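You operate a simulated robot arm through the tools that you are given. There is no shell and no other tool. Be economical: measure what you need, move in short steps, check, and stop when the job is done.

Carry out the task below with a simulated two-armed robot. There is one attempt and no reset: what you move stays moved.

Task
Thin the oat glaze in the screw-lid bucket with 250 ml of water and stir it in.
Fine: lid on the bench meanwhile; pour by the marks on the water jug, put it back, stir with the blue board, rinse that in the rinse bucket, stand it in the crock and screw the lid on. Set down upright: jug.

The check looks at the end state, three seconds after you hand in, the way a careful person would. Anything else that was tipped, shoved, dropped, spilled or broken makes it a failure. A push-on lid holds only when it is set on centred and level and pressed home; a screw cap is set on level and turned clockwise until tight.

Robot
Two 7-joint arms with fingered hands on one trunk, on a base that drives. Base frame: it is fixed to the floor where the robot stands at the start and does not move with it; the origin is under the middle of the robot, x ahead of it, y to its left, z up; the surface under the hand at the start is at about z = 0.45. Units: m, rad, N and s.
The left shoulder is at the start at [0.064, 0.174, 1.039], the right one opposite. With the tool pointing down near the work surface each hand reaches from about 0.1 to 0.66 m from the robot's upright axis, wherever it stands, measured 20 degrees to its own side. Places, roughly: bucket [0.5, 1, 0.5]; top of the bucket bench [0.5, 0.4, 0.4]. Payload 3.8 kg a hand.
Tool frame (each hand has its own): the origin (TCP) lies between the finger pads and is the grasp point; the fingertips stand 0.026 m ahead of it; z points along the fingers, y is the line along which they close. The gripper opens to 0.132 m. The gripper's body begins 0.073 m behind the TCP. The gripper is a hand of 3 fingers: y runs from the thumb to the fingers, the wrist lies at [0, 0, -0.224] in the tool frame, and closing takes about 1.5 s.
Orientation is that of the tool frame in the base frame, as a unit quaternion [x, y, z, w]. With the fingers straight down and closing along the base's y, the tool's x points along the base's -x, its y along +y and its z along -z.

Tools
- The arms move only by the tool move_arm. It takes "left_moves", "right_moves" or both (then of equal length, played together; a hand with none holds still); each is a list of rows, each a list of 3 entries, a list of its own where there are three numbers: the finger opening in m, from 0 to 0.132, then the shift along the base's x, y, z in m, then the turn, a rotation vector about the base's x, y, z in rad. In form: [[gripper, [x, y, z], [wx, wy, wz]], ...]. A call has 1 to 8 rows; each row is the pose to reach, as a shift and turn from the pose commanded when the call began. A row lasts 0.2 s, in which the tool goes at most 0.05 m and 0.15 rad; a call with a longer step from one row to the next is refused whole, and so is a gripper value outside its range. Where a pose cannot be reached the arm comes as near as it can. A force on the tool above 40 N (or 10 N above the force at the start of the call, whichever is more), or a blocked arm, ends the call early, and 0.2 s more pass. The fingers move at their own pace (about 0.108 m/s each) and stop on an object; they squeeze with about 31 N. The grip force told is the motor's: it shows also when the fingers shut on nothing. Time passes only in rows, and 0.2 s behind the last, so rows that repeat a pose let the fingers close. It gives the time, the measured TCP pose, the force on the tool (base axes), the opening and the grip force at its end, in the units of the frame above (readings bear some noise), with the torque about the TCP (base axes, N m) and any sound that the robot's microphone picked up, and new pictures: "pictures" is both (left out), scene, wrist or none (wrist: the cameras of the hands that moved).
- Cameras (640 x 400 px; columns grow to the right, rows downward): "scene" is now at [0.1839, -0.007, 0.9361]; the picture's right is [-0.06, -1.00, 0.00], its down [-0.15, 0.01, -0.99] and it looks along [0.99, -0.06, -0.15] (base axes); focal length 214 px, centre (320, 200). "left" rides on the left gripper at [-0.061, 0.003, -0.092] in its tool frame; the picture's right is [-0.05, -1.00, 0.00], its down [0.83, -0.04, -0.55] and it looks along [0.55, -0.03, 0.83] (tool axes); focal length 230 px, centre (320, 200). "right" rides on the right gripper at [0.062, 0.003, -0.092] in its tool frame; the picture's right is [-0.05, 1.00, 0.00], its down [-0.83, -0.04, -0.56] and it looks along [-0.55, -0.03, 0.83] (tool axes); focal length 230 px, centre (320, 200). There is no depth. A picture from a camera that has moved, and an enlarged one, comes with that camera's place and axes in the base frame and with its lens.
- lift_body(by): slides the trunk up (or, below 0, down) by that many m; the arms and the scene camera ride with it, the base frame stays. It gives what a move gives, with no picture.
- roll_base(legs): drives the robot by 1 to 6 legs, each [ahead, left, turn to the left] in m, m and rad, along the robot's own axes; the way and the turn of a leg run together, so that a leg with both is an arc; at most 1.5 m and 3.142 rad a leg. The arms and the cameras ride along, it lands a little off, and it stops where it bumps. It gives what a move gives, and a new picture of the scene camera.
- preshape(shape, hand): the hand has 3 fingers and takes this shape, open, in about a second: jaw (thumb against the fingers, like two jaws); tri (thumb and two fingers); tip (a fingertip pinch); poke (one finger out to press); point (the index stretched); flat (the hand flat); cup (the hand cupped); fist (a fist). The gripper value then closes the fingers along that shape, each until it touches; the sizes above hold for jaw. It gives what a move gives, with no picture.
- aim_head(pan, tilt): turns the head with the scene camera to pan (to the left, within 1.047 rad either way) and tilt (down, from -0.506 to 1.204), counted from straight ahead of the robot. It gives what a move gives, and a new picture of the scene camera.
- close_up(camera, box): a new picture of the part [left, top, right, bottom] of that camera's present view, enlarged. No time passes.
- finish_job(): hands the job in; it is judged then, once.

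Go step by step. Nothing tells you exact positions but the pictures and the camera data: compare them with the known pose of the tool, close in by small moves and look again before you grip or let go. The budget is 120 turns and 260 pictures, counting those below and the enlarged ones. Unless the task says otherwise, let go and move clear before handing in.

The tools are called after "Call:" as a command line: name --argument value ..., lists and objects as JSON in quotes. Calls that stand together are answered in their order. move_arm: Moves the arms, as the interface text tells. Its arguments: {"type":"object","properties":{"left_moves":{"type":"array","items":{"type":"array"}},"right_moves":{"type":"array","items":{"type":"array"}},"pictures":{"type":"string","enum":["both","scene","wrist","none"]}},"required":[]} The other tools are called the same way: lift_body (by) slides the trunk up or down; preshape (shape, hand) gives the hand a shape; roll_base (legs) drives the base; aim_head (pan, tilt) turns the head that bears the scene camera; close_up (camera, box) takes an enlarged picture of a part of a camera's view; finish_job () hands the job in.

At the start:

```text
time: 0.0
left_ee_pos: [0.4266, 0.2021, 1.0687]
left_orientation: [0.0, 1.0, 0.0, 0.0]
left_contact_force: [1.2, -0.5, 0.7]
left_ft_torque: [-0.01, -0.04, -0.01]
left_finger_gap: 0.132
left_finger_force: 0.1
left_shape: jaw
right_ee_pos: [0.3528, -0.1194, 1.0536]
right_orientation: [0.001, 1.0, 0.001, 0.0]
right_contact_force: [0.1, 0.1, 0.3]
right_ft_torque: [-0.01, -0.02, -0.01]
right_finger_gap: 0.132
right_finger_force: 0.0
right_shape: jaw
trunk travel left (down, up): [-0.35, 0.132]
robot x, y, heading: [0.001, -0.0011, -0.002]
head pan, tilt: [-0.065, 0.152]
```

scene: 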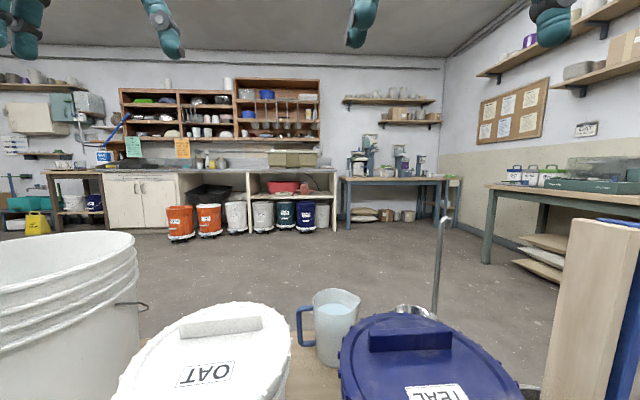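
right: 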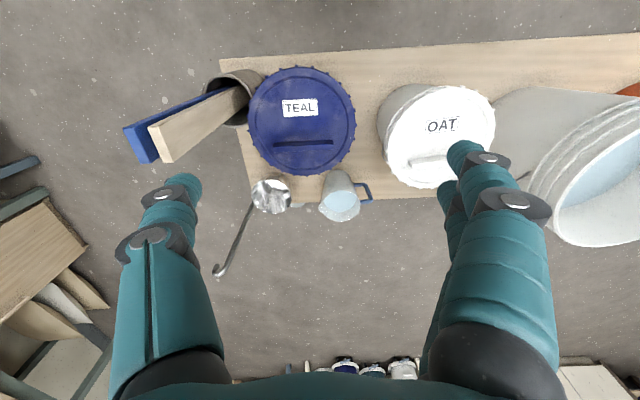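
left: 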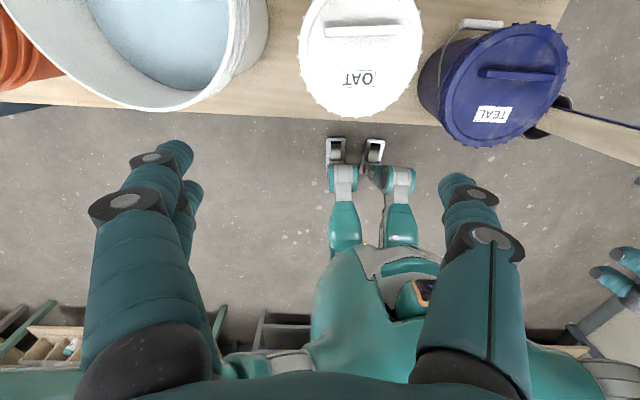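

I see the oat bucket, the teal bucket, the water jug, a ladle, the crock with two boards at the right, and a big rinse bucket at the left. I'll tilt the head down for a measured view.

Call:
aim_head --pan 0.0 --tilt 0.75

Call:
close_up --camera "right" --box '[120, 40, 400, 240]'

```text
time: 1.0
left_ee_pos: [0.4273, 0.2009, 1.0687]
left_orientation: [-0.002, 1.0, 0.0, 0.0]
left_contact_force: [-0.5, -0.8, 0.5]
left_ft_torque: [0.01, 0.0, -0.01]
left_finger_gap: 0.1319
left_finger_force: 0.0
left_shape: jaw
right_ee_pos: [0.3531, -0.1193, 1.0521]
right_orientation: [0.001, 1.0, 0.001, 0.0]
right_contact_force: [0.8, 0.1, -0.9]
right_ft_torque: [0.0, -0.02, -0.03]
right_finger_gap: 0.1321
right_finger_force: 0.2
right_shape: jaw
trunk travel left (down, up): [-0.35, 0.132]
robot x, y, heading: [-0.0042, 0.0029, -0.0]
head pan, tilt: [0.0, 0.75]
camera scene: at [0.1743, -0.0011, 0.8819], right [0.0, -1.0, 0.0], down [-0.68, 0.0, -0.73], along [0.73, 0.0, -0.68], focal length 214 px, centre (320, 200)
```

scene: 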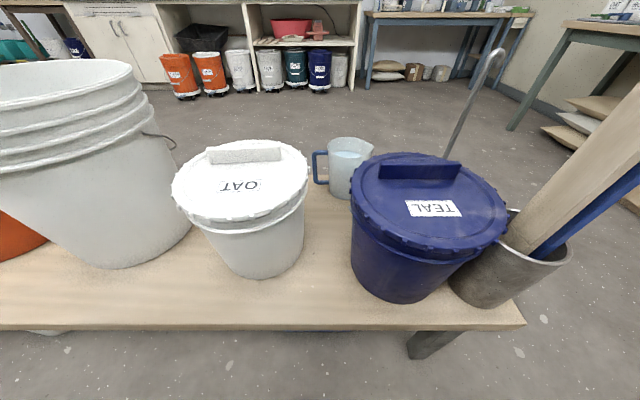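

```text
2.00 times, centred on (260, 140) of right
camera zoom: at [0.2933, -0.1175, 1.1455], right [0.05, 1.0, 0.0], down [0.83, -0.05, 0.56], along [0.55, -0.03, -0.83], focal length 460 px, centre (440, 320)
```

zoom: 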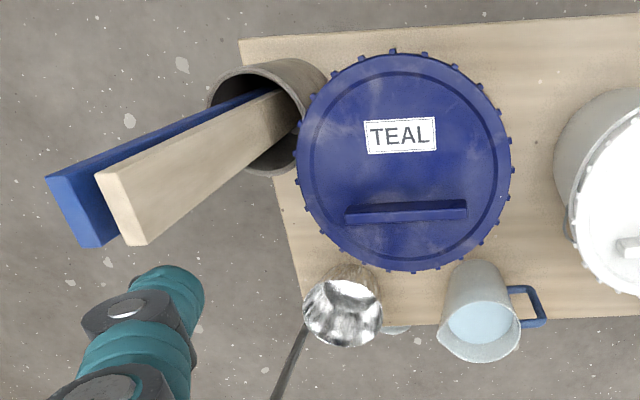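

The oat lid sits near (0.46, 0.13, 0.66) and teal near (0.41, -0.16, 0.675). I'll pan left to see the rinse bucket and the free bench space, and take enlarged views of the lid and jug.

Call:
close_up --camera "scene" --box '[160, 120, 400, 290]'

Call:
close_up --camera "left" --box '[280, 0, 440, 120]'

Call:
aim_head --pan 0.9 --tilt 0.7

```text
2.35 times, centred on (280, 205) of scene
camera zoom: at [0.1743, -0.0011, 0.8819], right [0.0, -1.0, 0.0], down [-0.68, 0.0, -0.73], along [0.73, 0.0, -0.68], focal length 505 px, centre (414, 188)
```

zoom: 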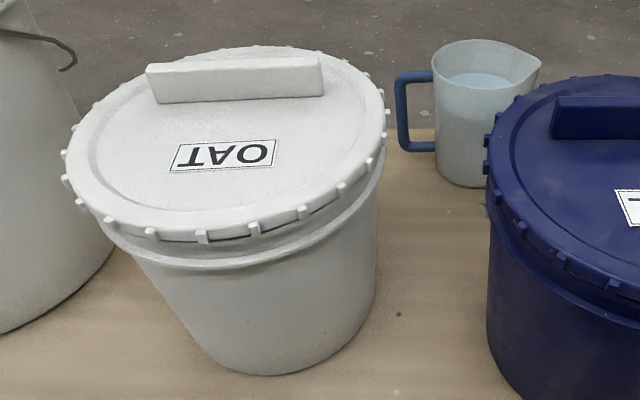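

```text
3.33 times, centred on (360, 60) of left
camera zoom: at [0.4877, 0.2038, 1.1614], right [0.05, -1.0, 0.0], down [-0.83, -0.04, 0.55], along [-0.55, -0.03, -0.83], focal length 767 px, centre (187, 667)
```

zoom: 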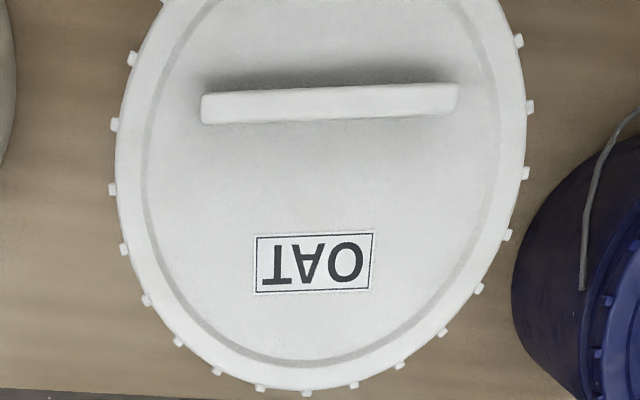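

```text
time: 2.2
left_ee_pos: [0.4275, 0.2012, 1.0687]
left_orientation: [-0.001, 1.0, 0.0, 0.0]
left_contact_force: [-0.7, 1.1, -0.1]
left_ft_torque: [0.0, -0.03, -0.03]
left_finger_gap: 0.1322
left_finger_force: 0.0
left_shape: jaw
right_ee_pos: [0.3524, -0.1195, 1.0519]
right_orientation: [0.001, 1.0, 0.001, 0.0]
right_contact_force: [-0.8, -0.6, -0.1]
right_ft_torque: [0.03, -0.01, 0.02]
right_finger_gap: 0.1319
right_finger_force: 0.0
right_shape: jaw
trunk travel left (down, up): [-0.35, 0.132]
robot x, y, heading: [0.0009, 0.0005, -0.002]
head pan, tilt: [0.901, 0.7]
camera scene: at [0.1442, 0.0654, 0.886], right [0.78, -0.62, 0.0], down [-0.4, -0.5, -0.76], along [0.48, 0.6, -0.64], focal length 214 px, centre (320, 200)
```

scene: 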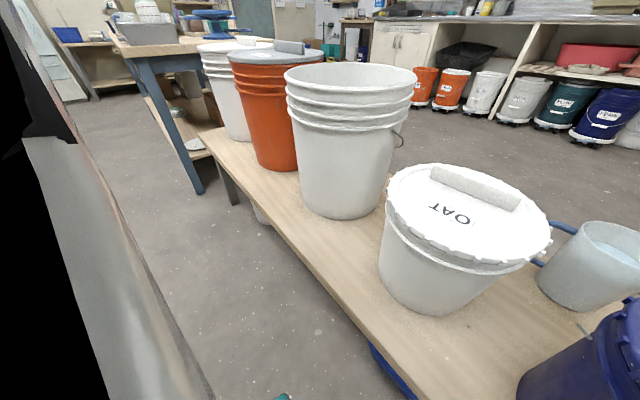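

The lid centre is near (0.48, 0.13) with its bar off-centre at about x = 0.515. Free bench is behind the oat bucket (x about 0.70), which is out of reach from here, so I'll drive ahead 0.12 m and look again.

Call:
roll_base --legs '[[0.12, 0, 0]]'

Call:
aim_head --pan 0.2 --tilt 0.95

Call:
close_up --camera "right" --box '[0, 0, 640, 400]'

```text
time: 3.4
left_ee_pos: [0.5445, 0.2016, 1.0685]
left_orientation: [0.0, 1.0, 0.0, 0.001]
left_contact_force: [-0.3, 0.5, -0.4]
left_ft_torque: [0.0, 0.03, 0.01]
left_finger_gap: 0.1319
left_finger_force: 0.0
left_shape: jaw
right_ee_pos: [0.4707, -0.119, 1.0528]
right_orientation: [0.001, 1.0, 0.002, 0.0]
right_contact_force: [-0.7, -0.4, 1.0]
right_ft_torque: [0.01, 0.09, 0.01]
right_finger_gap: 0.132
right_finger_force: 0.0
right_shape: jaw
trunk travel left (down, up): [-0.35, 0.132]
robot x, y, heading: [0.1141, -0.0007, -0.002]
head pan, tilt: [0.901, 0.7]
camera scene: at [0.2616, 0.0654, 0.886], right [0.78, -0.62, 0.0], down [-0.4, -0.5, -0.76], along [0.47, 0.6, -0.64], focal length 214 px, centre (320, 200)
```

scene: 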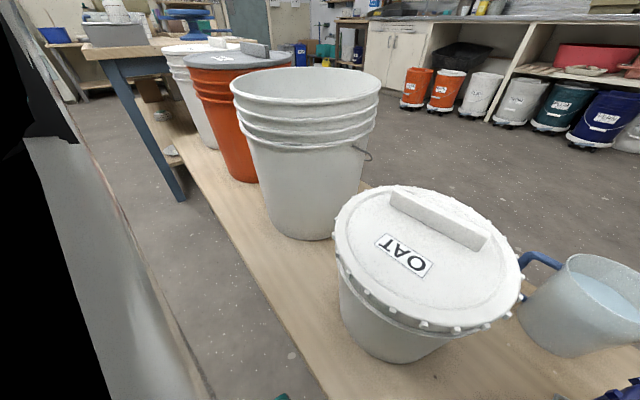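

```text
time: 4.5
left_ee_pos: [0.5453, 0.202, 1.068]
left_orientation: [-0.002, 1.0, -0.001, -0.001]
left_contact_force: [1.0, 0.8, -0.1]
left_ft_torque: [0.0, -0.03, -0.02]
left_finger_gap: 0.1318
left_finger_force: 0.1
left_shape: jaw
right_ee_pos: [0.4683, -0.1205, 1.0521]
right_orientation: [0.001, 1.0, 0.001, 0.0]
right_contact_force: [0.2, -0.9, -0.2]
right_ft_torque: [0.02, 0.02, -0.02]
right_finger_gap: 0.1317
right_finger_force: 0.1
right_shape: jaw
trunk travel left (down, up): [-0.35, 0.132]
robot x, y, heading: [0.1184, 0.0012, 0.001]
head pan, tilt: [0.201, 0.949]
camera scene: at [0.2796, 0.0134, 0.8663], right [0.2, -0.98, 0.0], down [-0.8, -0.16, -0.58], along [0.57, 0.12, -0.81], focal length 214 px, centre (320, 200)
```

scene: 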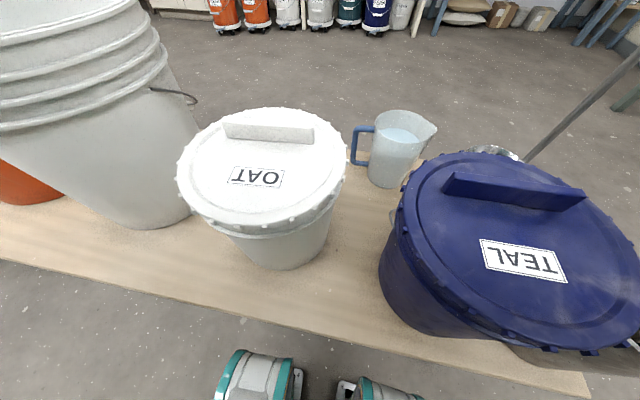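

```text
1.00 times, centred on (320, 200) of right (not enlarged: the box is as wide or as high as the picture)
camera zoom: at [0.4102, -0.1177, 1.1455], right [0.05, 1.0, 0.0], down [0.83, -0.05, 0.56], along [0.56, -0.03, -0.83], focal length 230 px, centre (320, 200)
```

zoom: 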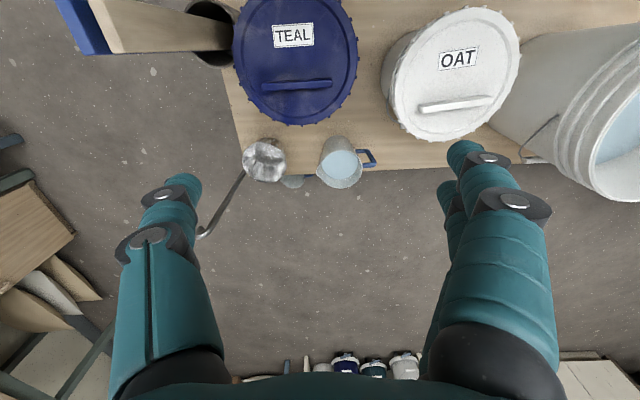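

Bar centre is about (0.518, 0.133, 0.675), rotated about +0.09 rad from the y axis. I'll bring the left hand above it with the fingers closing along x.

Call:
move_arm --left_moves '[[0.132, [-0.005, -0.01, -0.025], [0, 0, -0.15]], [0.132, [-0.01, -0.02, -0.05], [0, 0, -0.3]], [0.132, [-0.015, -0.03, -0.075], [0, 0, -0.45]], [0.132, [-0.02, -0.04, -0.1], [0, 0, -0.6]], [0.132, [-0.025, -0.05, -0.125], [0, 0, -0.75]], [0.132, [-0.027, -0.06, -0.15], [0, 0, -0.9]], [0.132, [-0.027, -0.067, -0.175], [0, 0, -1.05]], [0.132, [-0.027, -0.067, -0.2], [0, 0, -1.18]]]' --pictures "none"

Call:
move_arm --left_moves '[[0.1, [0, 0, -0.02], [0, 0, -0.15]], [0.08, [0, 0, -0.04], [0, 0, -0.3]], [0.08, [0, 0, -0.06], [0, 0, -0.3]]]'

```text
time: 6.3
left_ee_pos: [0.5156, 0.1331, 0.8684]
left_orientation: [0.557, 0.831, -0.001, 0.0]
left_contact_force: [-0.3, 1.0, -0.1]
left_ft_torque: [-0.02, 0.01, -0.03]
left_finger_gap: 0.1319
left_finger_force: 0.1
left_shape: jaw
right_ee_pos: [0.4693, -0.1204, 1.052]
right_orientation: [0.0, 1.0, 0.001, -0.001]
right_contact_force: [0.8, 0.8, 0.6]
right_ft_torque: [-0.02, 0.0, 0.0]
right_finger_gap: 0.1317
right_finger_force: 0.0
right_shape: jaw
trunk travel left (down, up): [-0.35, 0.132]
robot x, y, heading: [0.1175, 0.003, 0.002]
head pan, tilt: [0.201, 0.949]
```

```text
time: 7.1
left_ee_pos: [0.5181, 0.1352, 0.807]
left_orientation: [0.675, 0.738, 0.0, 0.0]
left_contact_force: [0.6, 0.5, -0.5]
left_ft_torque: [-0.01, 0.0, 0.02]
left_finger_gap: 0.0803
left_finger_force: 0.1
left_shape: jaw
right_ee_pos: [0.4684, -0.1191, 1.0533]
right_orientation: [0.001, 1.0, 0.001, 0.0]
right_contact_force: [-0.1, 0.1, -0.7]
right_ft_torque: [-0.05, -0.01, -0.01]
right_finger_gap: 0.132
right_finger_force: 0.0
right_shape: jaw
trunk travel left (down, up): [-0.35, 0.132]
robot x, y, heading: [0.119, -0.0001, 0.001]
head pan, tilt: [0.201, 0.949]
camera scene: at [0.2796, 0.0134, 0.8663], right [0.2, -0.98, 0.0], down [-0.8, -0.16, -0.58], along [0.57, 0.12, -0.81], focal length 214 px, centre (320, 200)
camera left: at [0.5253, 0.0734, 0.9014], right [-0.99, -0.14, 0.0], down [-0.12, 0.82, 0.55], along [-0.08, 0.55, -0.83], focal length 230 px, centre (320, 200)
```

scene: 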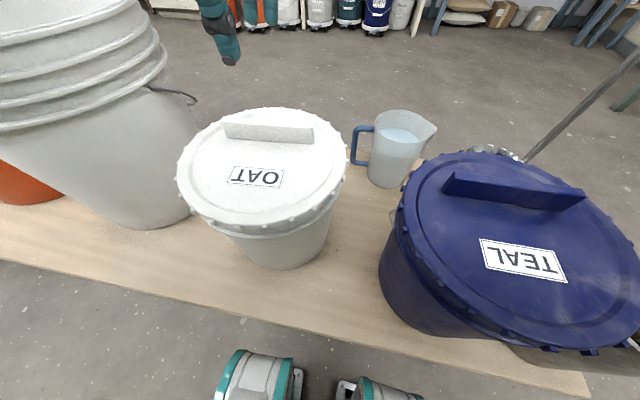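
left: 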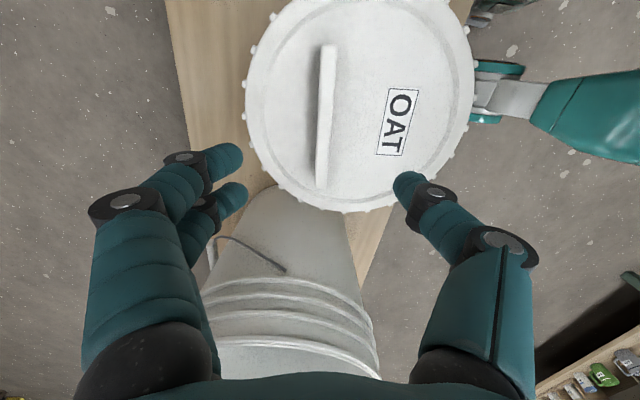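

The bar is centred about (0.512, 0.127). I'll descend with the open fingers astride it and close.

Call:
move_arm --left_moves '[[0.08, [-0.006, -0.008, -0.04], [0, 0, 0]], [0.08, [-0.006, -0.008, -0.08], [0, 0, 0]], [0.08, [-0.006, -0.008, -0.1], [0, 0, 0]]]'

```text
time: 7.9
left_ee_pos: [0.5114, 0.1275, 0.7081]
left_orientation: [0.675, 0.738, 0.0, 0.0]
left_contact_force: [-0.9, 0.3, -0.1]
left_ft_torque: [0.02, -0.01, 0.0]
left_finger_gap: 0.0805
left_finger_force: 0.0
left_shape: jaw
right_ee_pos: [0.4702, -0.1187, 1.0525]
right_orientation: [0.001, 1.0, 0.001, 0.0]
right_contact_force: [-0.3, -0.3, 0.8]
right_ft_torque: [-0.03, 0.0, 0.01]
right_finger_gap: 0.132
right_finger_force: 0.1
right_shape: jaw
trunk travel left (down, up): [-0.35, 0.132]
robot x, y, heading: [0.1172, -0.0002, -0.001]
head pan, tilt: [0.201, 0.949]
camera scene: at [0.2796, 0.0133, 0.8663], right [0.2, -0.98, 0.0], down [-0.8, -0.16, -0.58], along [0.57, 0.12, -0.81], focal length 214 px, centre (320, 200)
camera left: at [0.5194, 0.0652, 0.8013], right [-0.99, -0.14, 0.0], down [-0.12, 0.82, 0.55], along [-0.08, 0.55, -0.83], focal length 230 px, centre (320, 200)
```

scene: 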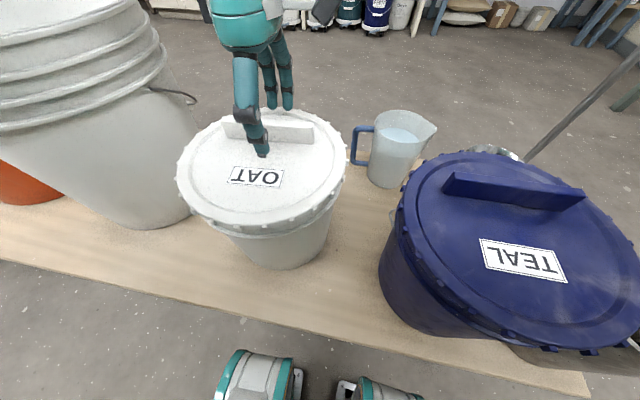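
left: 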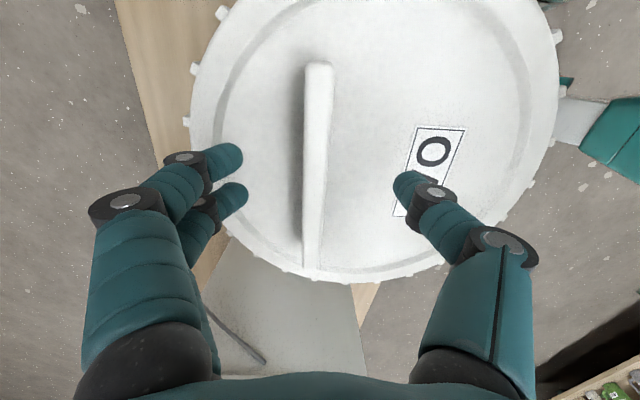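

Fingers straddle the bar well. Down 2 cm more and close.

Call:
move_arm --left_moves '[[0.08, [0, 0, -0.01], [0, 0, 0]], [0.08, [0, 0, -0.018], [0, 0, 0]], [0.0, [0, 0, -0.018], [0, 0, 0]], [0.0, [0, 0, -0.018], [0, 0, 0]], [0.0, [0, 0, -0.018], [0, 0, 0]], [0.0, [0, 0, -0.018], [0, 0, 0]], [0.0, [0, 0, -0.018], [0, 0, 0]]]'

```text
time: 9.5
left_ee_pos: [0.5131, 0.1257, 0.6901]
left_orientation: [0.673, 0.739, 0.001, 0.003]
left_contact_force: [8.3, 2.4, 24.3]
left_ft_torque: [0.07, -0.44, 0.0]
left_finger_gap: 0.0191
left_finger_force: 31.3
left_shape: jaw
right_ee_pos: [0.4687, -0.1198, 1.0523]
right_orientation: [0.0, 1.0, 0.002, 0.0]
right_contact_force: [1.2, 0.0, 0.2]
right_ft_torque: [0.01, 0.0, -0.01]
right_finger_gap: 0.1319
right_finger_force: 0.0
right_shape: jaw
trunk travel left (down, up): [-0.35, 0.132]
robot x, y, heading: [0.1156, 0.0038, 0.003]
head pan, tilt: [0.201, 0.949]
camera scene: at [0.2793, 0.0131, 0.8664], right [0.2, -0.98, 0.0], down [-0.8, -0.16, -0.58], along [0.57, 0.12, -0.81], focal length 214 px, centre (320, 200)
camera left: at [0.5205, 0.064, 0.7846], right [-0.99, -0.14, 0.0], down [-0.12, 0.82, 0.55], along [-0.08, 0.55, -0.83], focal length 230 px, centre (320, 200)
```

scene: 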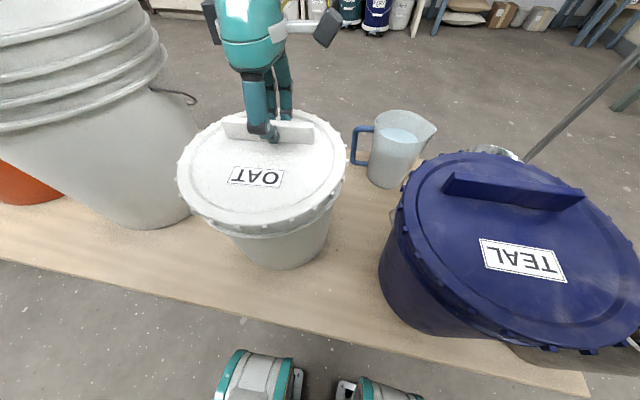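
left: 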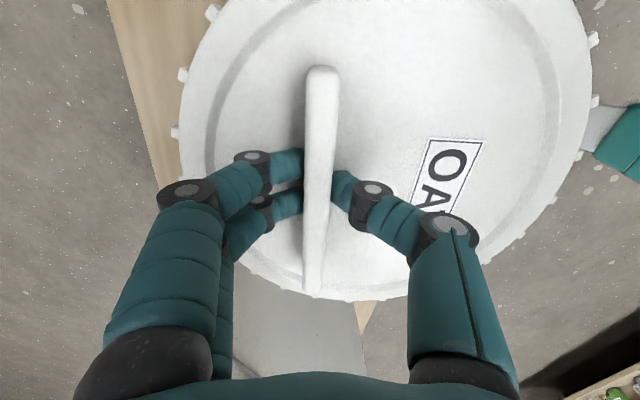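

Gripped on the bar (19 mm). I'll relieve the downward push and turn counter-clockwise about the lid centre, a small test first.

Call:
move_arm --left_moves '[[0.0, [0, 0, 0.003], [0, 0, 0]], [0.0, [0, 0.0026, 0.003], [0, 0, 0.075]], [0.0, [0.0001, 0.0053, 0.003], [0, 0, 0.15]], [0.0, [-0.0003, 0.0079, 0.003], [0, 0, 0.225]], [0.0, [-0.0007, 0.0105, 0.003], [0, 0, 0.3]], [0.0, [-0.0007, 0.0105, 0.003], [0, 0, 0.3]]]'

```text
time: 10.9
left_ee_pos: [0.5124, 0.1364, 0.6931]
left_orientation: [0.555, 0.832, 0.001, -0.001]
left_contact_force: [16.6, -6.0, 0.9]
left_ft_torque: [-0.04, -0.41, 0.04]
left_finger_gap: 0.0169
left_finger_force: 31.3
left_shape: jaw
right_ee_pos: [0.4701, -0.1196, 1.0512]
right_orientation: [0.001, 1.0, 0.0, 0.0]
right_contact_force: [-0.7, 0.3, 0.1]
right_ft_torque: [0.01, 0.01, 0.01]
right_finger_gap: 0.1319
right_finger_force: 0.0
right_shape: jaw
trunk travel left (down, up): [-0.35, 0.132]
robot x, y, heading: [0.1194, -0.0009, 0.004]
head pan, tilt: [0.201, 0.949]
camera scene: at [0.2805, 0.0129, 0.8661], right [0.2, -0.98, 0.0], down [-0.8, -0.16, -0.58], along [0.57, 0.12, -0.81], focal length 214 px, centre (320, 200)
camera left: at [0.5371, 0.0798, 0.7865], right [-0.9, -0.43, 0.0], down [-0.36, 0.75, 0.55], along [-0.24, 0.5, -0.83], focal length 230 px, centre (320, 200)
```

scene: 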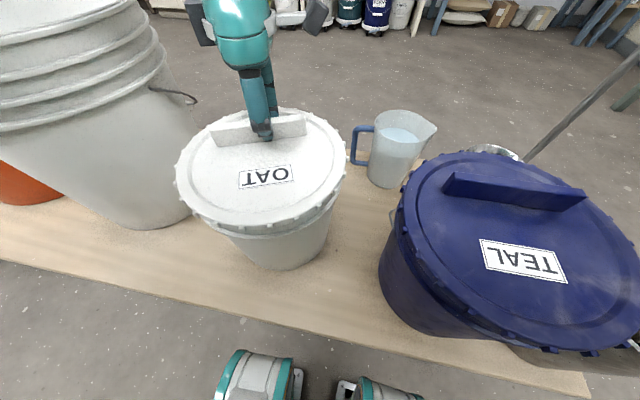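
left: 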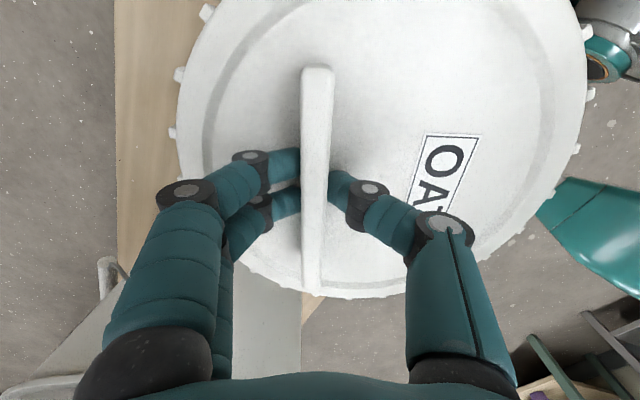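

The lid turns. I'll keep unscrewing, with a slight outward correction for the side force.

Call:
move_arm --left_moves '[[0.0, [0.0005, 0.005, 0.0003], [0, 0, 0.15]], [0.0, [-0.0017, 0.0098, 0.0006], [0, 0, 0.3]], [0.0, [-0.0047, 0.0142, 0.0009], [0, 0, 0.45]], [0.0, [-0.0081, 0.018, 0.0012], [0, 0, 0.6]], [0.0, [-0.0123, 0.0214, 0.0015], [0, 0, 0.75]], [0.0, [-0.0168, 0.024, 0.0018], [0, 0, 0.9]], [0.0, [-0.0217, 0.026, 0.002], [0, 0, 1.05]], [0.0, [-0.0268, 0.0272, 0.002], [0, 0, 1.2]]]'

```text
time: 12.7
left_ee_pos: [0.4846, 0.1645, 0.6949]
left_orientation: [-0.012, 1.0, 0.001, 0.0]
left_contact_force: [11.9, 0.4, -6.2]
left_ft_torque: [0.04, -0.21, 0.18]
left_finger_gap: 0.0156
left_finger_force: 31.3
left_shape: jaw
right_ee_pos: [0.4708, -0.1182, 1.0533]
right_orientation: [0.0, 1.0, 0.0, -0.001]
right_contact_force: [0.2, 0.0, -1.6]
right_ft_torque: [0.0, -0.01, 0.03]
right_finger_gap: 0.1322
right_finger_force: 0.1
right_shape: jaw
trunk travel left (down, up): [-0.35, 0.132]
robot x, y, heading: [0.1201, -0.0024, 0.002]
head pan, tilt: [0.201, 0.949]
camera scene: at [0.2805, 0.0135, 0.8661], right [0.2, -0.98, 0.0], down [-0.8, -0.16, -0.58], along [0.57, 0.12, -0.81], focal length 214 px, centre (320, 200)
camera left: at [0.5449, 0.1685, 0.7883], right [0.08, -1.0, 0.0], down [-0.83, -0.06, 0.56], along [-0.55, -0.04, -0.83], focal length 230 px, centre (320, 200)
```

scene: 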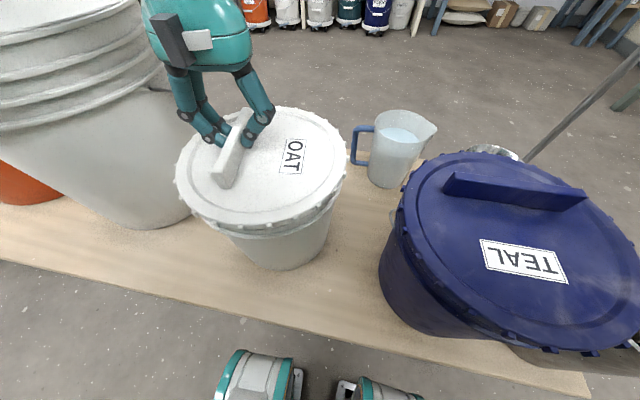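
left: 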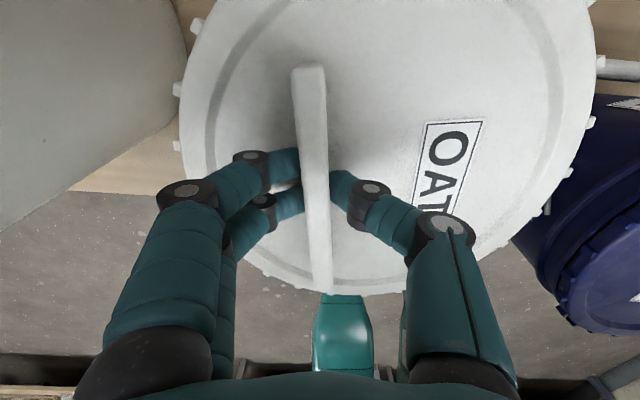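

Still threaded (tool pulled down slightly). Continuing the turn.

Call:
move_arm --left_moves '[[0.0, [-0.0038, 0.0004, 0.0], [0, 0, 0.15]], [0.0, [-0.0085, -0.0001, 0.0003], [0, 0, 0.3]], [0.0, [-0.0137, -0.0013, 0.0006], [0, 0, 0.45]], [0.0, [-0.0187, -0.0033, 0.0009], [0, 0, 0.6]], [0.0, [-0.0232, -0.006, 0.0012], [0, 0, 0.75]], [0.0, [-0.0273, -0.0093, 0.0014], [0, 0, 0.9]], [0.0, [-0.0309, -0.0133, 0.0016], [0, 0, 1.05]], [0.0, [-0.0338, -0.0176, 0.0018], [0, 0, 1.2]]]'

```text
time: 14.5
left_ee_pos: [0.4487, 0.1474, 0.6965]
left_orientation: [-0.575, 0.818, 0.001, 0.003]
left_contact_force: [12.8, 5.3, -11.7]
left_ft_torque: [0.05, -0.19, 0.2]
left_finger_gap: 0.0147
left_finger_force: 30.7
left_shape: jaw
right_ee_pos: [0.4699, -0.1201, 1.0539]
right_orientation: [0.0, 1.0, 0.0, 0.002]
right_contact_force: [-0.2, 0.1, -0.3]
right_ft_torque: [-0.01, -0.03, -0.02]
right_finger_gap: 0.132
right_finger_force: 0.1
right_shape: jaw
trunk travel left (down, up): [-0.35, 0.132]
robot x, y, heading: [0.1161, 0.0008, 0.002]
head pan, tilt: [0.201, 0.949]
camera scene: at [0.278, 0.0135, 0.8668], right [0.2, -0.98, 0.0], down [-0.8, -0.16, -0.58], along [0.57, 0.12, -0.81], focal length 214 px, centre (320, 200)
camera left: at [0.465, 0.2059, 0.7908], right [0.96, -0.29, 0.0], down [-0.24, -0.8, 0.55], along [-0.16, -0.53, -0.83], focal length 230 px, centre (320, 200)
```

scene: 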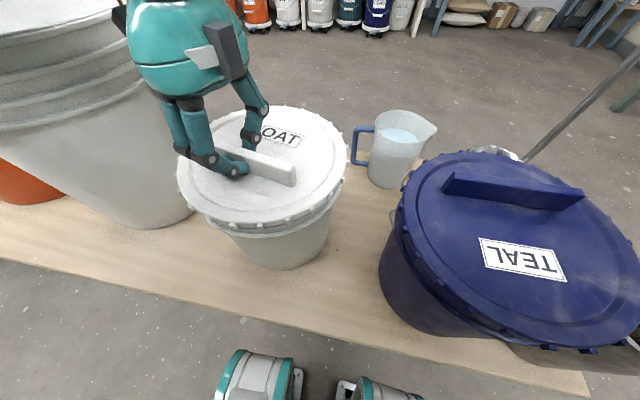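
left: 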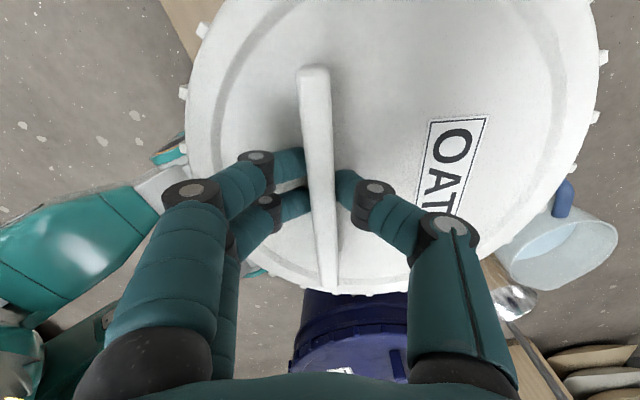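

Still held; total turn is about 2.7 rad. Continue further, without extra lift.

Call:
move_arm --left_moves '[[0.0, [-0.0003, -0.0038, -0.001], [0, 0, 0.15]], [0.0, [-0.0018, -0.0088, -0.001], [0, 0, 0.3]], [0.0, [-0.0026, -0.014, -0.001], [0, 0, 0.45]], [0.0, [-0.0026, -0.0193, -0.001], [0, 0, 0.6]], [0.0, [-0.0017, -0.0245, -0.001], [0, 0, 0.75]], [0.0, [-0.0002, -0.0295, -0.001], [0, 0, 0.9]], [0.0, [0.0021, -0.0343, -0.001], [0, 0, 1.05]]]'

```text
time: 16.1
left_ee_pos: [0.4492, 0.1124, 0.699]
left_orientation: [0.908, -0.42, 0.002, -0.01]
left_contact_force: [0.0, -0.4, -1.1]
left_ft_torque: [0.01, 0.04, 0.02]
left_finger_gap: 0.0143
left_finger_force: 30.6
left_shape: jaw
right_ee_pos: [0.4615, -0.1238, 1.0555]
right_orientation: [0.002, 1.0, 0.003, 0.004]
right_contact_force: [1.0, -0.1, 0.3]
right_ft_torque: [0.0, 0.0, 0.03]
right_finger_gap: 0.1319
right_finger_force: 0.0
right_shape: jaw
trunk travel left (down, up): [-0.35, 0.132]
robot x, y, heading: [0.1191, -0.0033, -0.001]
head pan, tilt: [0.201, 0.949]
camera scene: at [0.2729, 0.009, 0.8678], right [0.2, -0.98, 0.0], down [-0.79, -0.16, -0.59], along [0.58, 0.12, -0.81], focal length 214 px, centre (320, 200)
camera left: at [0.4047, 0.1545, 0.7928], right [0.73, 0.69, 0.02], down [0.56, -0.61, 0.55], along [0.39, -0.39, -0.83], focal length 230 px, centre (320, 200)
```

scene: 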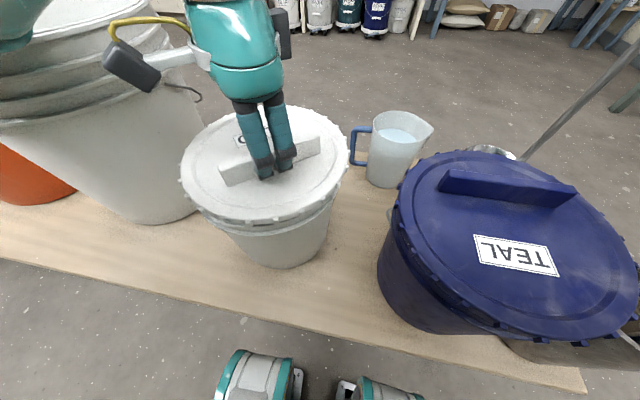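
left: 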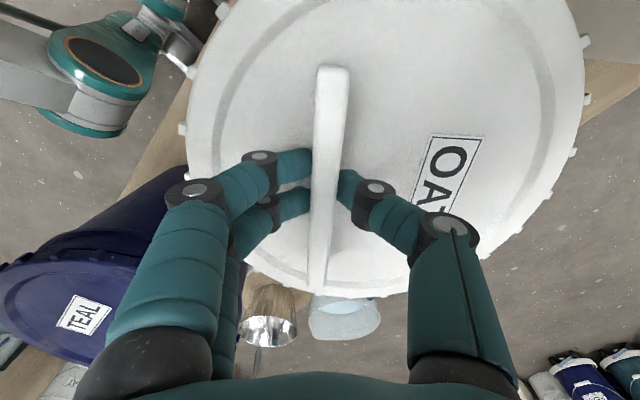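

The forces dropped to zero: the lid has come free. I'll lift it straight up slowly.

Call:
move_arm --left_moves '[[0.0, [0, 0, 0.01], [0, 0, 0]], [0.0, [0, 0, 0.02], [0, 0, 0]], [0.0, [0, 0, 0.04], [0, 0, -0.1]], [0.0, [0, 0, 0.06], [0, 0, -0.2]], [0.0, [0, 0, 0.09], [0, 0, -0.3]]]'

```text
time: 17.3
left_ee_pos: [0.4512, 0.1116, 0.7855]
left_orientation: [0.833, -0.553, 0.001, -0.001]
left_contact_force: [-0.6, 0.2, -1.1]
left_ft_torque: [-0.03, 0.01, -0.04]
left_finger_gap: 0.0147
left_finger_force: 31.0
left_shape: jaw
right_ee_pos: [0.4694, -0.1199, 1.0542]
right_orientation: [0.002, 1.0, 0.0, 0.0]
right_contact_force: [-0.4, -1.9, 0.6]
right_ft_torque: [-0.01, 0.0, -0.04]
right_finger_gap: 0.1317
right_finger_force: 0.2
right_shape: jaw
trunk travel left (down, up): [-0.35, 0.132]
robot x, y, heading: [0.1178, -0.0014, -0.002]
head pan, tilt: [0.201, 0.949]
camera scene: at [0.2795, 0.013, 0.8663], right [0.2, -0.98, 0.0], down [-0.8, -0.16, -0.58], along [0.57, 0.12, -0.81], focal length 214 px, centre (320, 200)
camera left: at [0.4236, 0.1653, 0.8796], right [0.9, 0.43, 0.0], down [0.36, -0.75, 0.55], along [0.24, -0.5, -0.83], focal length 230 px, centre (320, 200)
```

scene: 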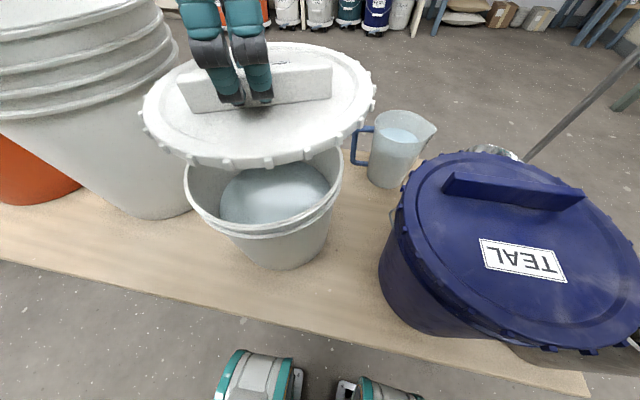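
left: 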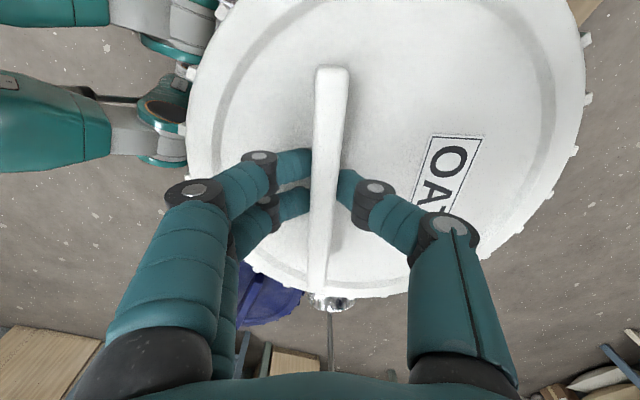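

The lid is off and level, and the glaze is visible. I'll carry it to the free bench behind the oat bucket (centre about (0.705, 0.165)), turning the hand to a neutral yaw on the way.

Call:
move_arm --left_moves '[[0.0, [0.02, 0.008, 0.01], [0, 0, -0.15]], [0.0, [0.05, 0.018, 0.01], [0, 0, -0.3]], [0.0, [0.08, 0.029, 0.01], [0, 0, -0.45]], [0.0, [0.11, 0.04, 0.01], [0, 0, -0.6]], [0.0, [0.14, 0.05, 0.01], [0, 0, -0.75]], [0.0, [0.17, 0.06, 0.01], [0, 0, -0.9]], [0.0, [0.2, 0.07, 0.01], [0, 0, -1.05]], [0.0, [0.22, 0.08, 0.01], [0, 0, -1.2]]]' --pictures "none"

Call:
move_arm --left_moves '[[0.0, [0.013, 0.003, -0.0], [0, 0, -0.15]], [0.0, [0.026, 0.007, -0.0], [0, 0, -0.3]], [0.0, [0.026, 0.007, 0.0], [0, 0, -0.37]]]'

```text
time: 19.1
left_ee_pos: [0.6716, 0.1899, 0.797]
left_orientation: [-0.376, 0.927, 0.0, 0.0]
left_contact_force: [0.2, -0.5, -1.2]
left_ft_torque: [0.06, 0.03, -0.04]
left_finger_gap: 0.0147
left_finger_force: 31.2
left_shape: jaw
right_ee_pos: [0.4699, -0.1188, 1.053]
right_orientation: [0.002, 1.0, 0.001, 0.001]
right_contact_force: [0.0, 0.4, 0.1]
right_ft_torque: [0.02, 0.0, 0.01]
right_finger_gap: 0.1319
right_finger_force: 0.1
right_shape: jaw
trunk travel left (down, up): [-0.35, 0.132]
robot x, y, heading: [0.1161, -0.0002, -0.005]
head pan, tilt: [0.201, 0.949]
```

```text
time: 19.9
left_ee_pos: [0.6982, 0.1987, 0.7968]
left_orientation: [-0.197, 0.98, -0.001, 0.0]
left_contact_force: [-0.1, 0.8, -1.2]
left_ft_torque: [0.03, 0.0, 0.04]
left_finger_gap: 0.0147
left_finger_force: 30.6
left_shape: jaw
right_ee_pos: [0.4684, -0.1202, 1.0541]
right_orientation: [0.001, 1.0, 0.001, 0.0]
right_contact_force: [-0.1, 0.5, 0.2]
right_ft_torque: [-0.01, -0.02, -0.04]
right_finger_gap: 0.132
right_finger_force: 0.0
right_shape: jaw
trunk travel left (down, up): [-0.35, 0.132]
robot x, y, heading: [0.1164, -0.0001, -0.002]
head pan, tilt: [0.201, 0.949]
camera scene: at [0.2796, 0.0133, 0.8663], right [0.2, -0.98, 0.0], down [-0.8, -0.16, -0.58], along [0.57, 0.12, -0.81], focal length 214 px, centre (320, 200)
camera left: at [0.7529, 0.2247, 0.8898], right [0.44, -0.9, 0.0], down [-0.75, -0.36, 0.55], along [-0.5, -0.24, -0.83], focal length 230 px, centre (320, 200)
```

scene: 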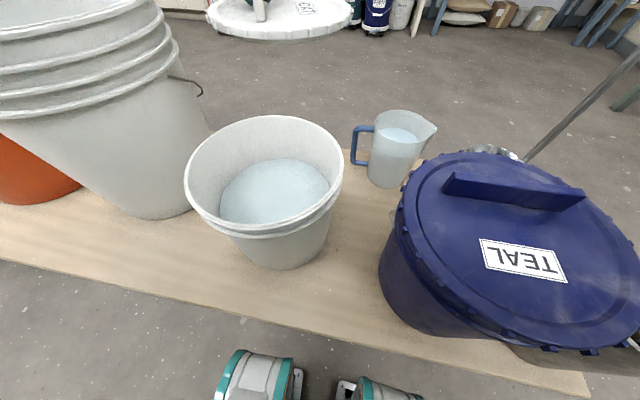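
left: 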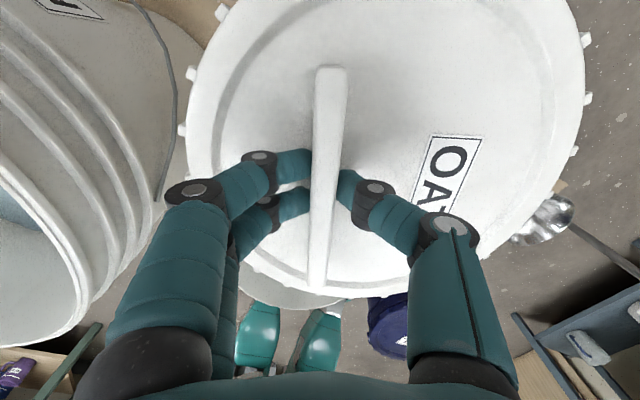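

The lid is above the free patch, centre about (0.709, 0.165). Lowering.

Call:
move_arm --left_moves '[[0.0, [0, 0, -0.05], [0, 0, 0]], [0.0, [0, 0, -0.1], [0, 0, 0]], [0.0, [0, 0, -0.15], [0, 0, 0]], [0.0, [0, 0, -0.2], [0, 0, 0]], [0.0, [0, 0, -0.23], [0, 0, 0]]]'

```text
time: 21.1
left_ee_pos: [0.6981, 0.1988, 0.5679]
left_orientation: [-0.198, 0.98, -0.001, 0.001]
left_contact_force: [-0.3, 0.0, -0.8]
left_ft_torque: [0.03, -0.02, -0.01]
left_finger_gap: 0.0149
left_finger_force: 30.8
left_shape: jaw
right_ee_pos: [0.4696, -0.1187, 1.0528]
right_orientation: [0.001, 1.0, 0.001, 0.001]
right_contact_force: [-0.5, -0.8, -0.5]
right_ft_torque: [-0.01, -0.05, 0.01]
right_finger_gap: 0.132
right_finger_force: 0.1
right_shape: jaw
trunk travel left (down, up): [-0.35, 0.132]
robot x, y, heading: [0.1122, 0.0021, -0.0]
head pan, tilt: [0.201, 0.949]
camera scene: at [0.2797, 0.0133, 0.8663], right [0.2, -0.98, 0.0], down [-0.8, -0.16, -0.58], along [0.57, 0.12, -0.81], focal length 214 px, centre (320, 200)
camera left: at [0.7534, 0.2249, 0.6599], right [0.44, -0.9, 0.0], down [-0.75, -0.36, 0.55], along [-0.5, -0.24, -0.83], focal length 230 px, centre (320, 200)
```

scene: 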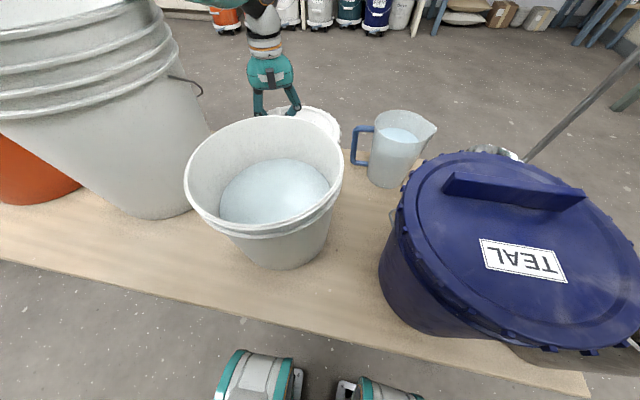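
left: 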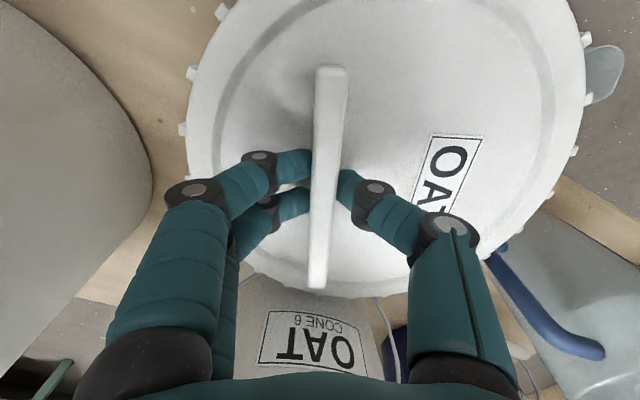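

The jug handle and the bucket's wire bail are near the lid edge, so I'll check the clearance before lowering more.

Call:
close_up --camera "left" --box '[220, 240, 460, 390]'

Call:
aim_head --pan 0.3 --tilt 0.7

```text
2.67 times, centred on (340, 315) of left
camera zoom: at [0.7534, 0.2249, 0.6599], right [0.44, -0.9, 0.0], down [-0.75, -0.36, 0.55], along [-0.5, -0.24, -0.83], focal length 614 px, centre (267, -107)
```

zoom: 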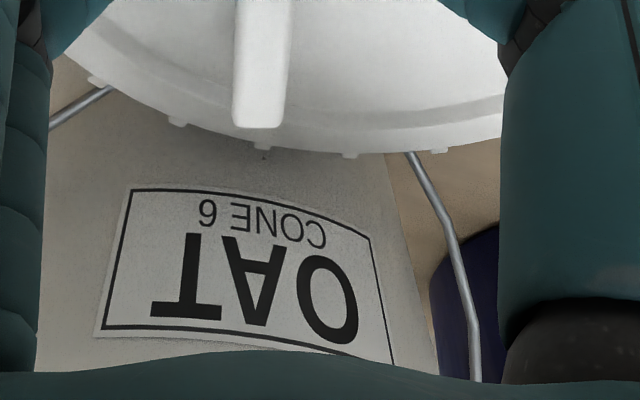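

```text
time: 21.9
left_ee_pos: [0.699, 0.1977, 0.5683]
left_orientation: [-0.199, 0.98, 0.0, 0.0]
left_contact_force: [-0.6, 0.0, -1.6]
left_ft_torque: [0.04, -0.01, -0.05]
left_finger_gap: 0.0146
left_finger_force: 31.3
left_shape: jaw
right_ee_pos: [0.4699, -0.1192, 1.0528]
right_orientation: [0.001, 1.0, 0.0, 0.0]
right_contact_force: [0.3, 0.0, 0.2]
right_ft_torque: [-0.01, 0.01, -0.02]
right_finger_gap: 0.1319
right_finger_force: 0.0
right_shape: jaw
trunk travel left (down, up): [-0.35, 0.132]
robot x, y, heading: [0.1159, -0.0009, 0.002]
head pan, tilt: [0.3, 0.7]
camera scene: at [0.2895, 0.0239, 0.886], right [0.29, -0.96, 0.0], down [-0.62, -0.19, -0.76], along [0.73, 0.23, -0.64], focal length 214 px, centre (320, 200)
```

scene: 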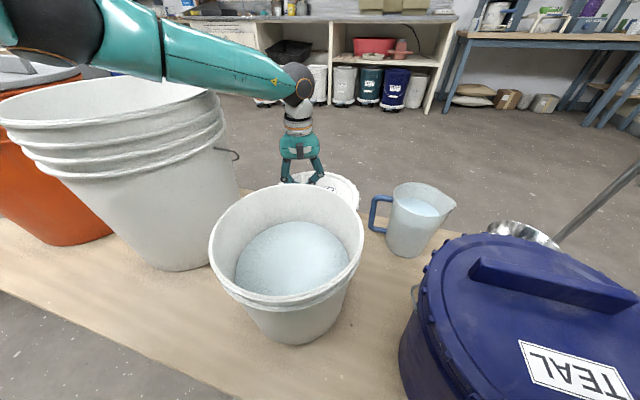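

The bail hangs behind the oat bucket to about x = 0.59–0.60, so I'll shift the lid 22 mm farther out and then lower it until it touches the bench.

Call:
move_arm --left_moves '[[0.0, [0.012, 0.0, 0.0], [0, 0, 0]], [0.0, [0.023, 0.0, 0], [0, 0, 0]], [0.0, [0.023, 0, -0.02], [0, 0, 0]], [0.0, [0.023, 0, -0.04], [0, 0, 0]], [0.0, [0.023, 0, -0.055], [0, 0, 0]], [0.0, [0.023, 0, -0.065], [0, 0, 0]], [0.0, [0.023, 0, -0.073], [0, 0, 0]]]'

```text
time: 23.6
left_ee_pos: [0.7251, 0.1956, 0.4999]
left_orientation: [-0.199, 0.98, -0.004, 0.003]
left_contact_force: [-11.7, 0.5, 28.8]
left_ft_torque: [0.16, 0.18, 0.0]
left_finger_gap: 0.0188
left_finger_force: 31.3
left_shape: jaw
right_ee_pos: [0.4664, -0.1201, 1.0532]
right_orientation: [0.0, 1.0, 0.0, 0.002]
right_contact_force: [-0.2, 0.1, 0.5]
right_ft_torque: [0.01, 0.02, -0.03]
right_finger_gap: 0.132
right_finger_force: 0.0
right_shape: jaw
trunk travel left (down, up): [-0.35, 0.132]
robot x, y, heading: [0.1162, 0.0011, 0.002]
head pan, tilt: [0.3, 0.7]
stopped in row 7 (left hand): the force on the tool passed its limit at 42 N (the readings are from after the stop); the commanded pose is now the measured one
camera scene: at [0.2876, 0.0237, 0.8865], right [0.3, -0.96, 0.0], down [-0.61, -0.19, -0.77], along [0.73, 0.23, -0.64], focal length 214 px, centre (320, 200)
camera left: at [0.7783, 0.2229, 0.5936], right [0.44, -0.9, 0.01], down [-0.75, -0.36, 0.55], along [-0.49, -0.25, -0.83], focal length 230 px, centre (320, 200)
```

scene: 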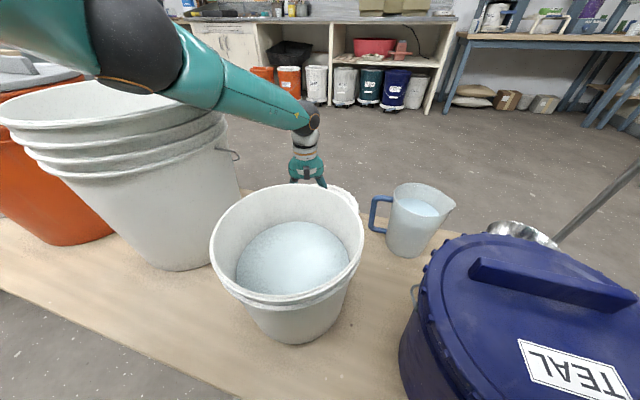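
left: 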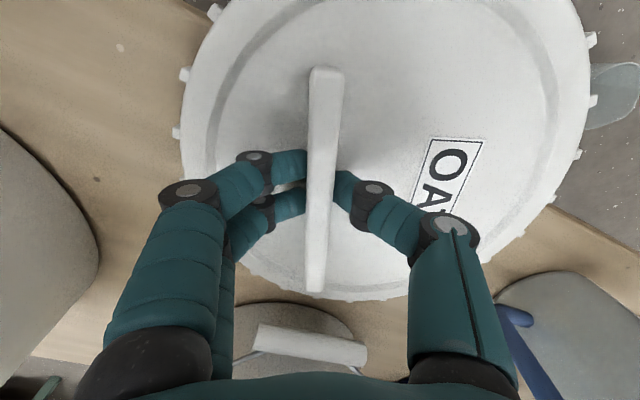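

The lid rests on the bench at TCP z 0.50. I'll ease the pressure, open, and lift away.

Call:
move_arm --left_moves '[[0.0, [0, 0, 0.004], [0, 0, 0]], [0.05, [0, 0, 0.004], [0, 0, 0]], [0.06, [0, 0, 0.004], [0, 0, 0]], [0.06, [0, 0, 0.02], [0, 0, 0]], [0.06, [0, 0, 0.05], [0, 0, 0]], [0.06, [0, 0, 0.1], [0, 0, 0]]]'

```text
time: 25.0
left_ee_pos: [0.7227, 0.1964, 0.5955]
left_orientation: [-0.199, 0.98, -0.002, 0.002]
left_contact_force: [-0.6, -0.2, -0.1]
left_ft_torque: [0.01, -0.04, 0.01]
left_finger_gap: 0.0594
left_finger_force: 0.1
left_shape: jaw
right_ee_pos: [0.4681, -0.1192, 1.0534]
right_orientation: [0.001, 1.0, 0.002, 0.001]
right_contact_force: [-0.1, -0.3, 0.2]
right_ft_torque: [0.01, 0.03, 0.01]
right_finger_gap: 0.1321
right_finger_force: 0.1
right_shape: jaw
trunk travel left (down, up): [-0.35, 0.132]
robot x, y, heading: [0.1179, -0.0044, 0.0]
head pan, tilt: [0.3, 0.7]
camera scene: at [0.2889, 0.0239, 0.8861], right [0.3, -0.96, 0.0], down [-0.62, -0.19, -0.77], along [0.73, 0.23, -0.64], focal length 214 px, centre (320, 200)
camera left: at [0.7775, 0.2231, 0.689], right [0.44, -0.9, 0.0], down [-0.75, -0.36, 0.55], along [-0.49, -0.24, -0.83], focal length 230 px, centre (320, 200)
```

scene: 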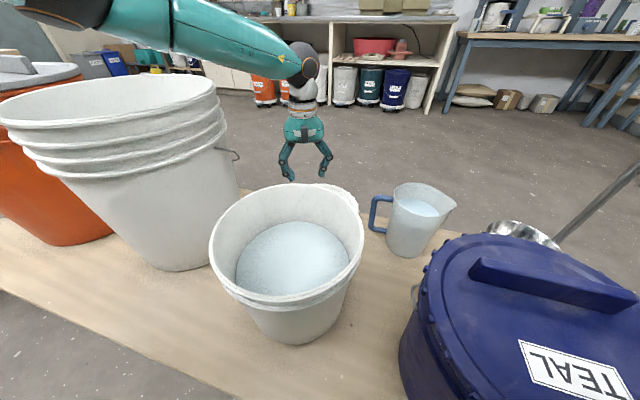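
left: 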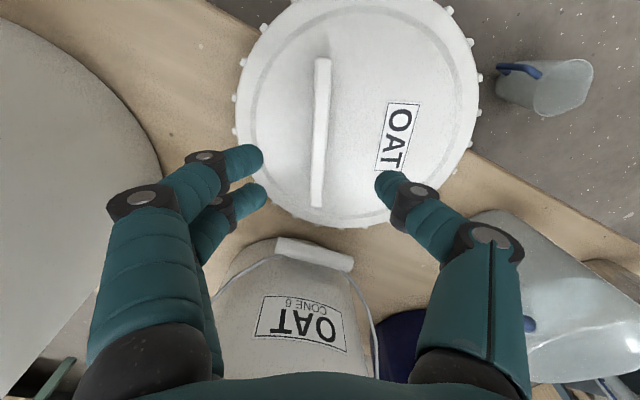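

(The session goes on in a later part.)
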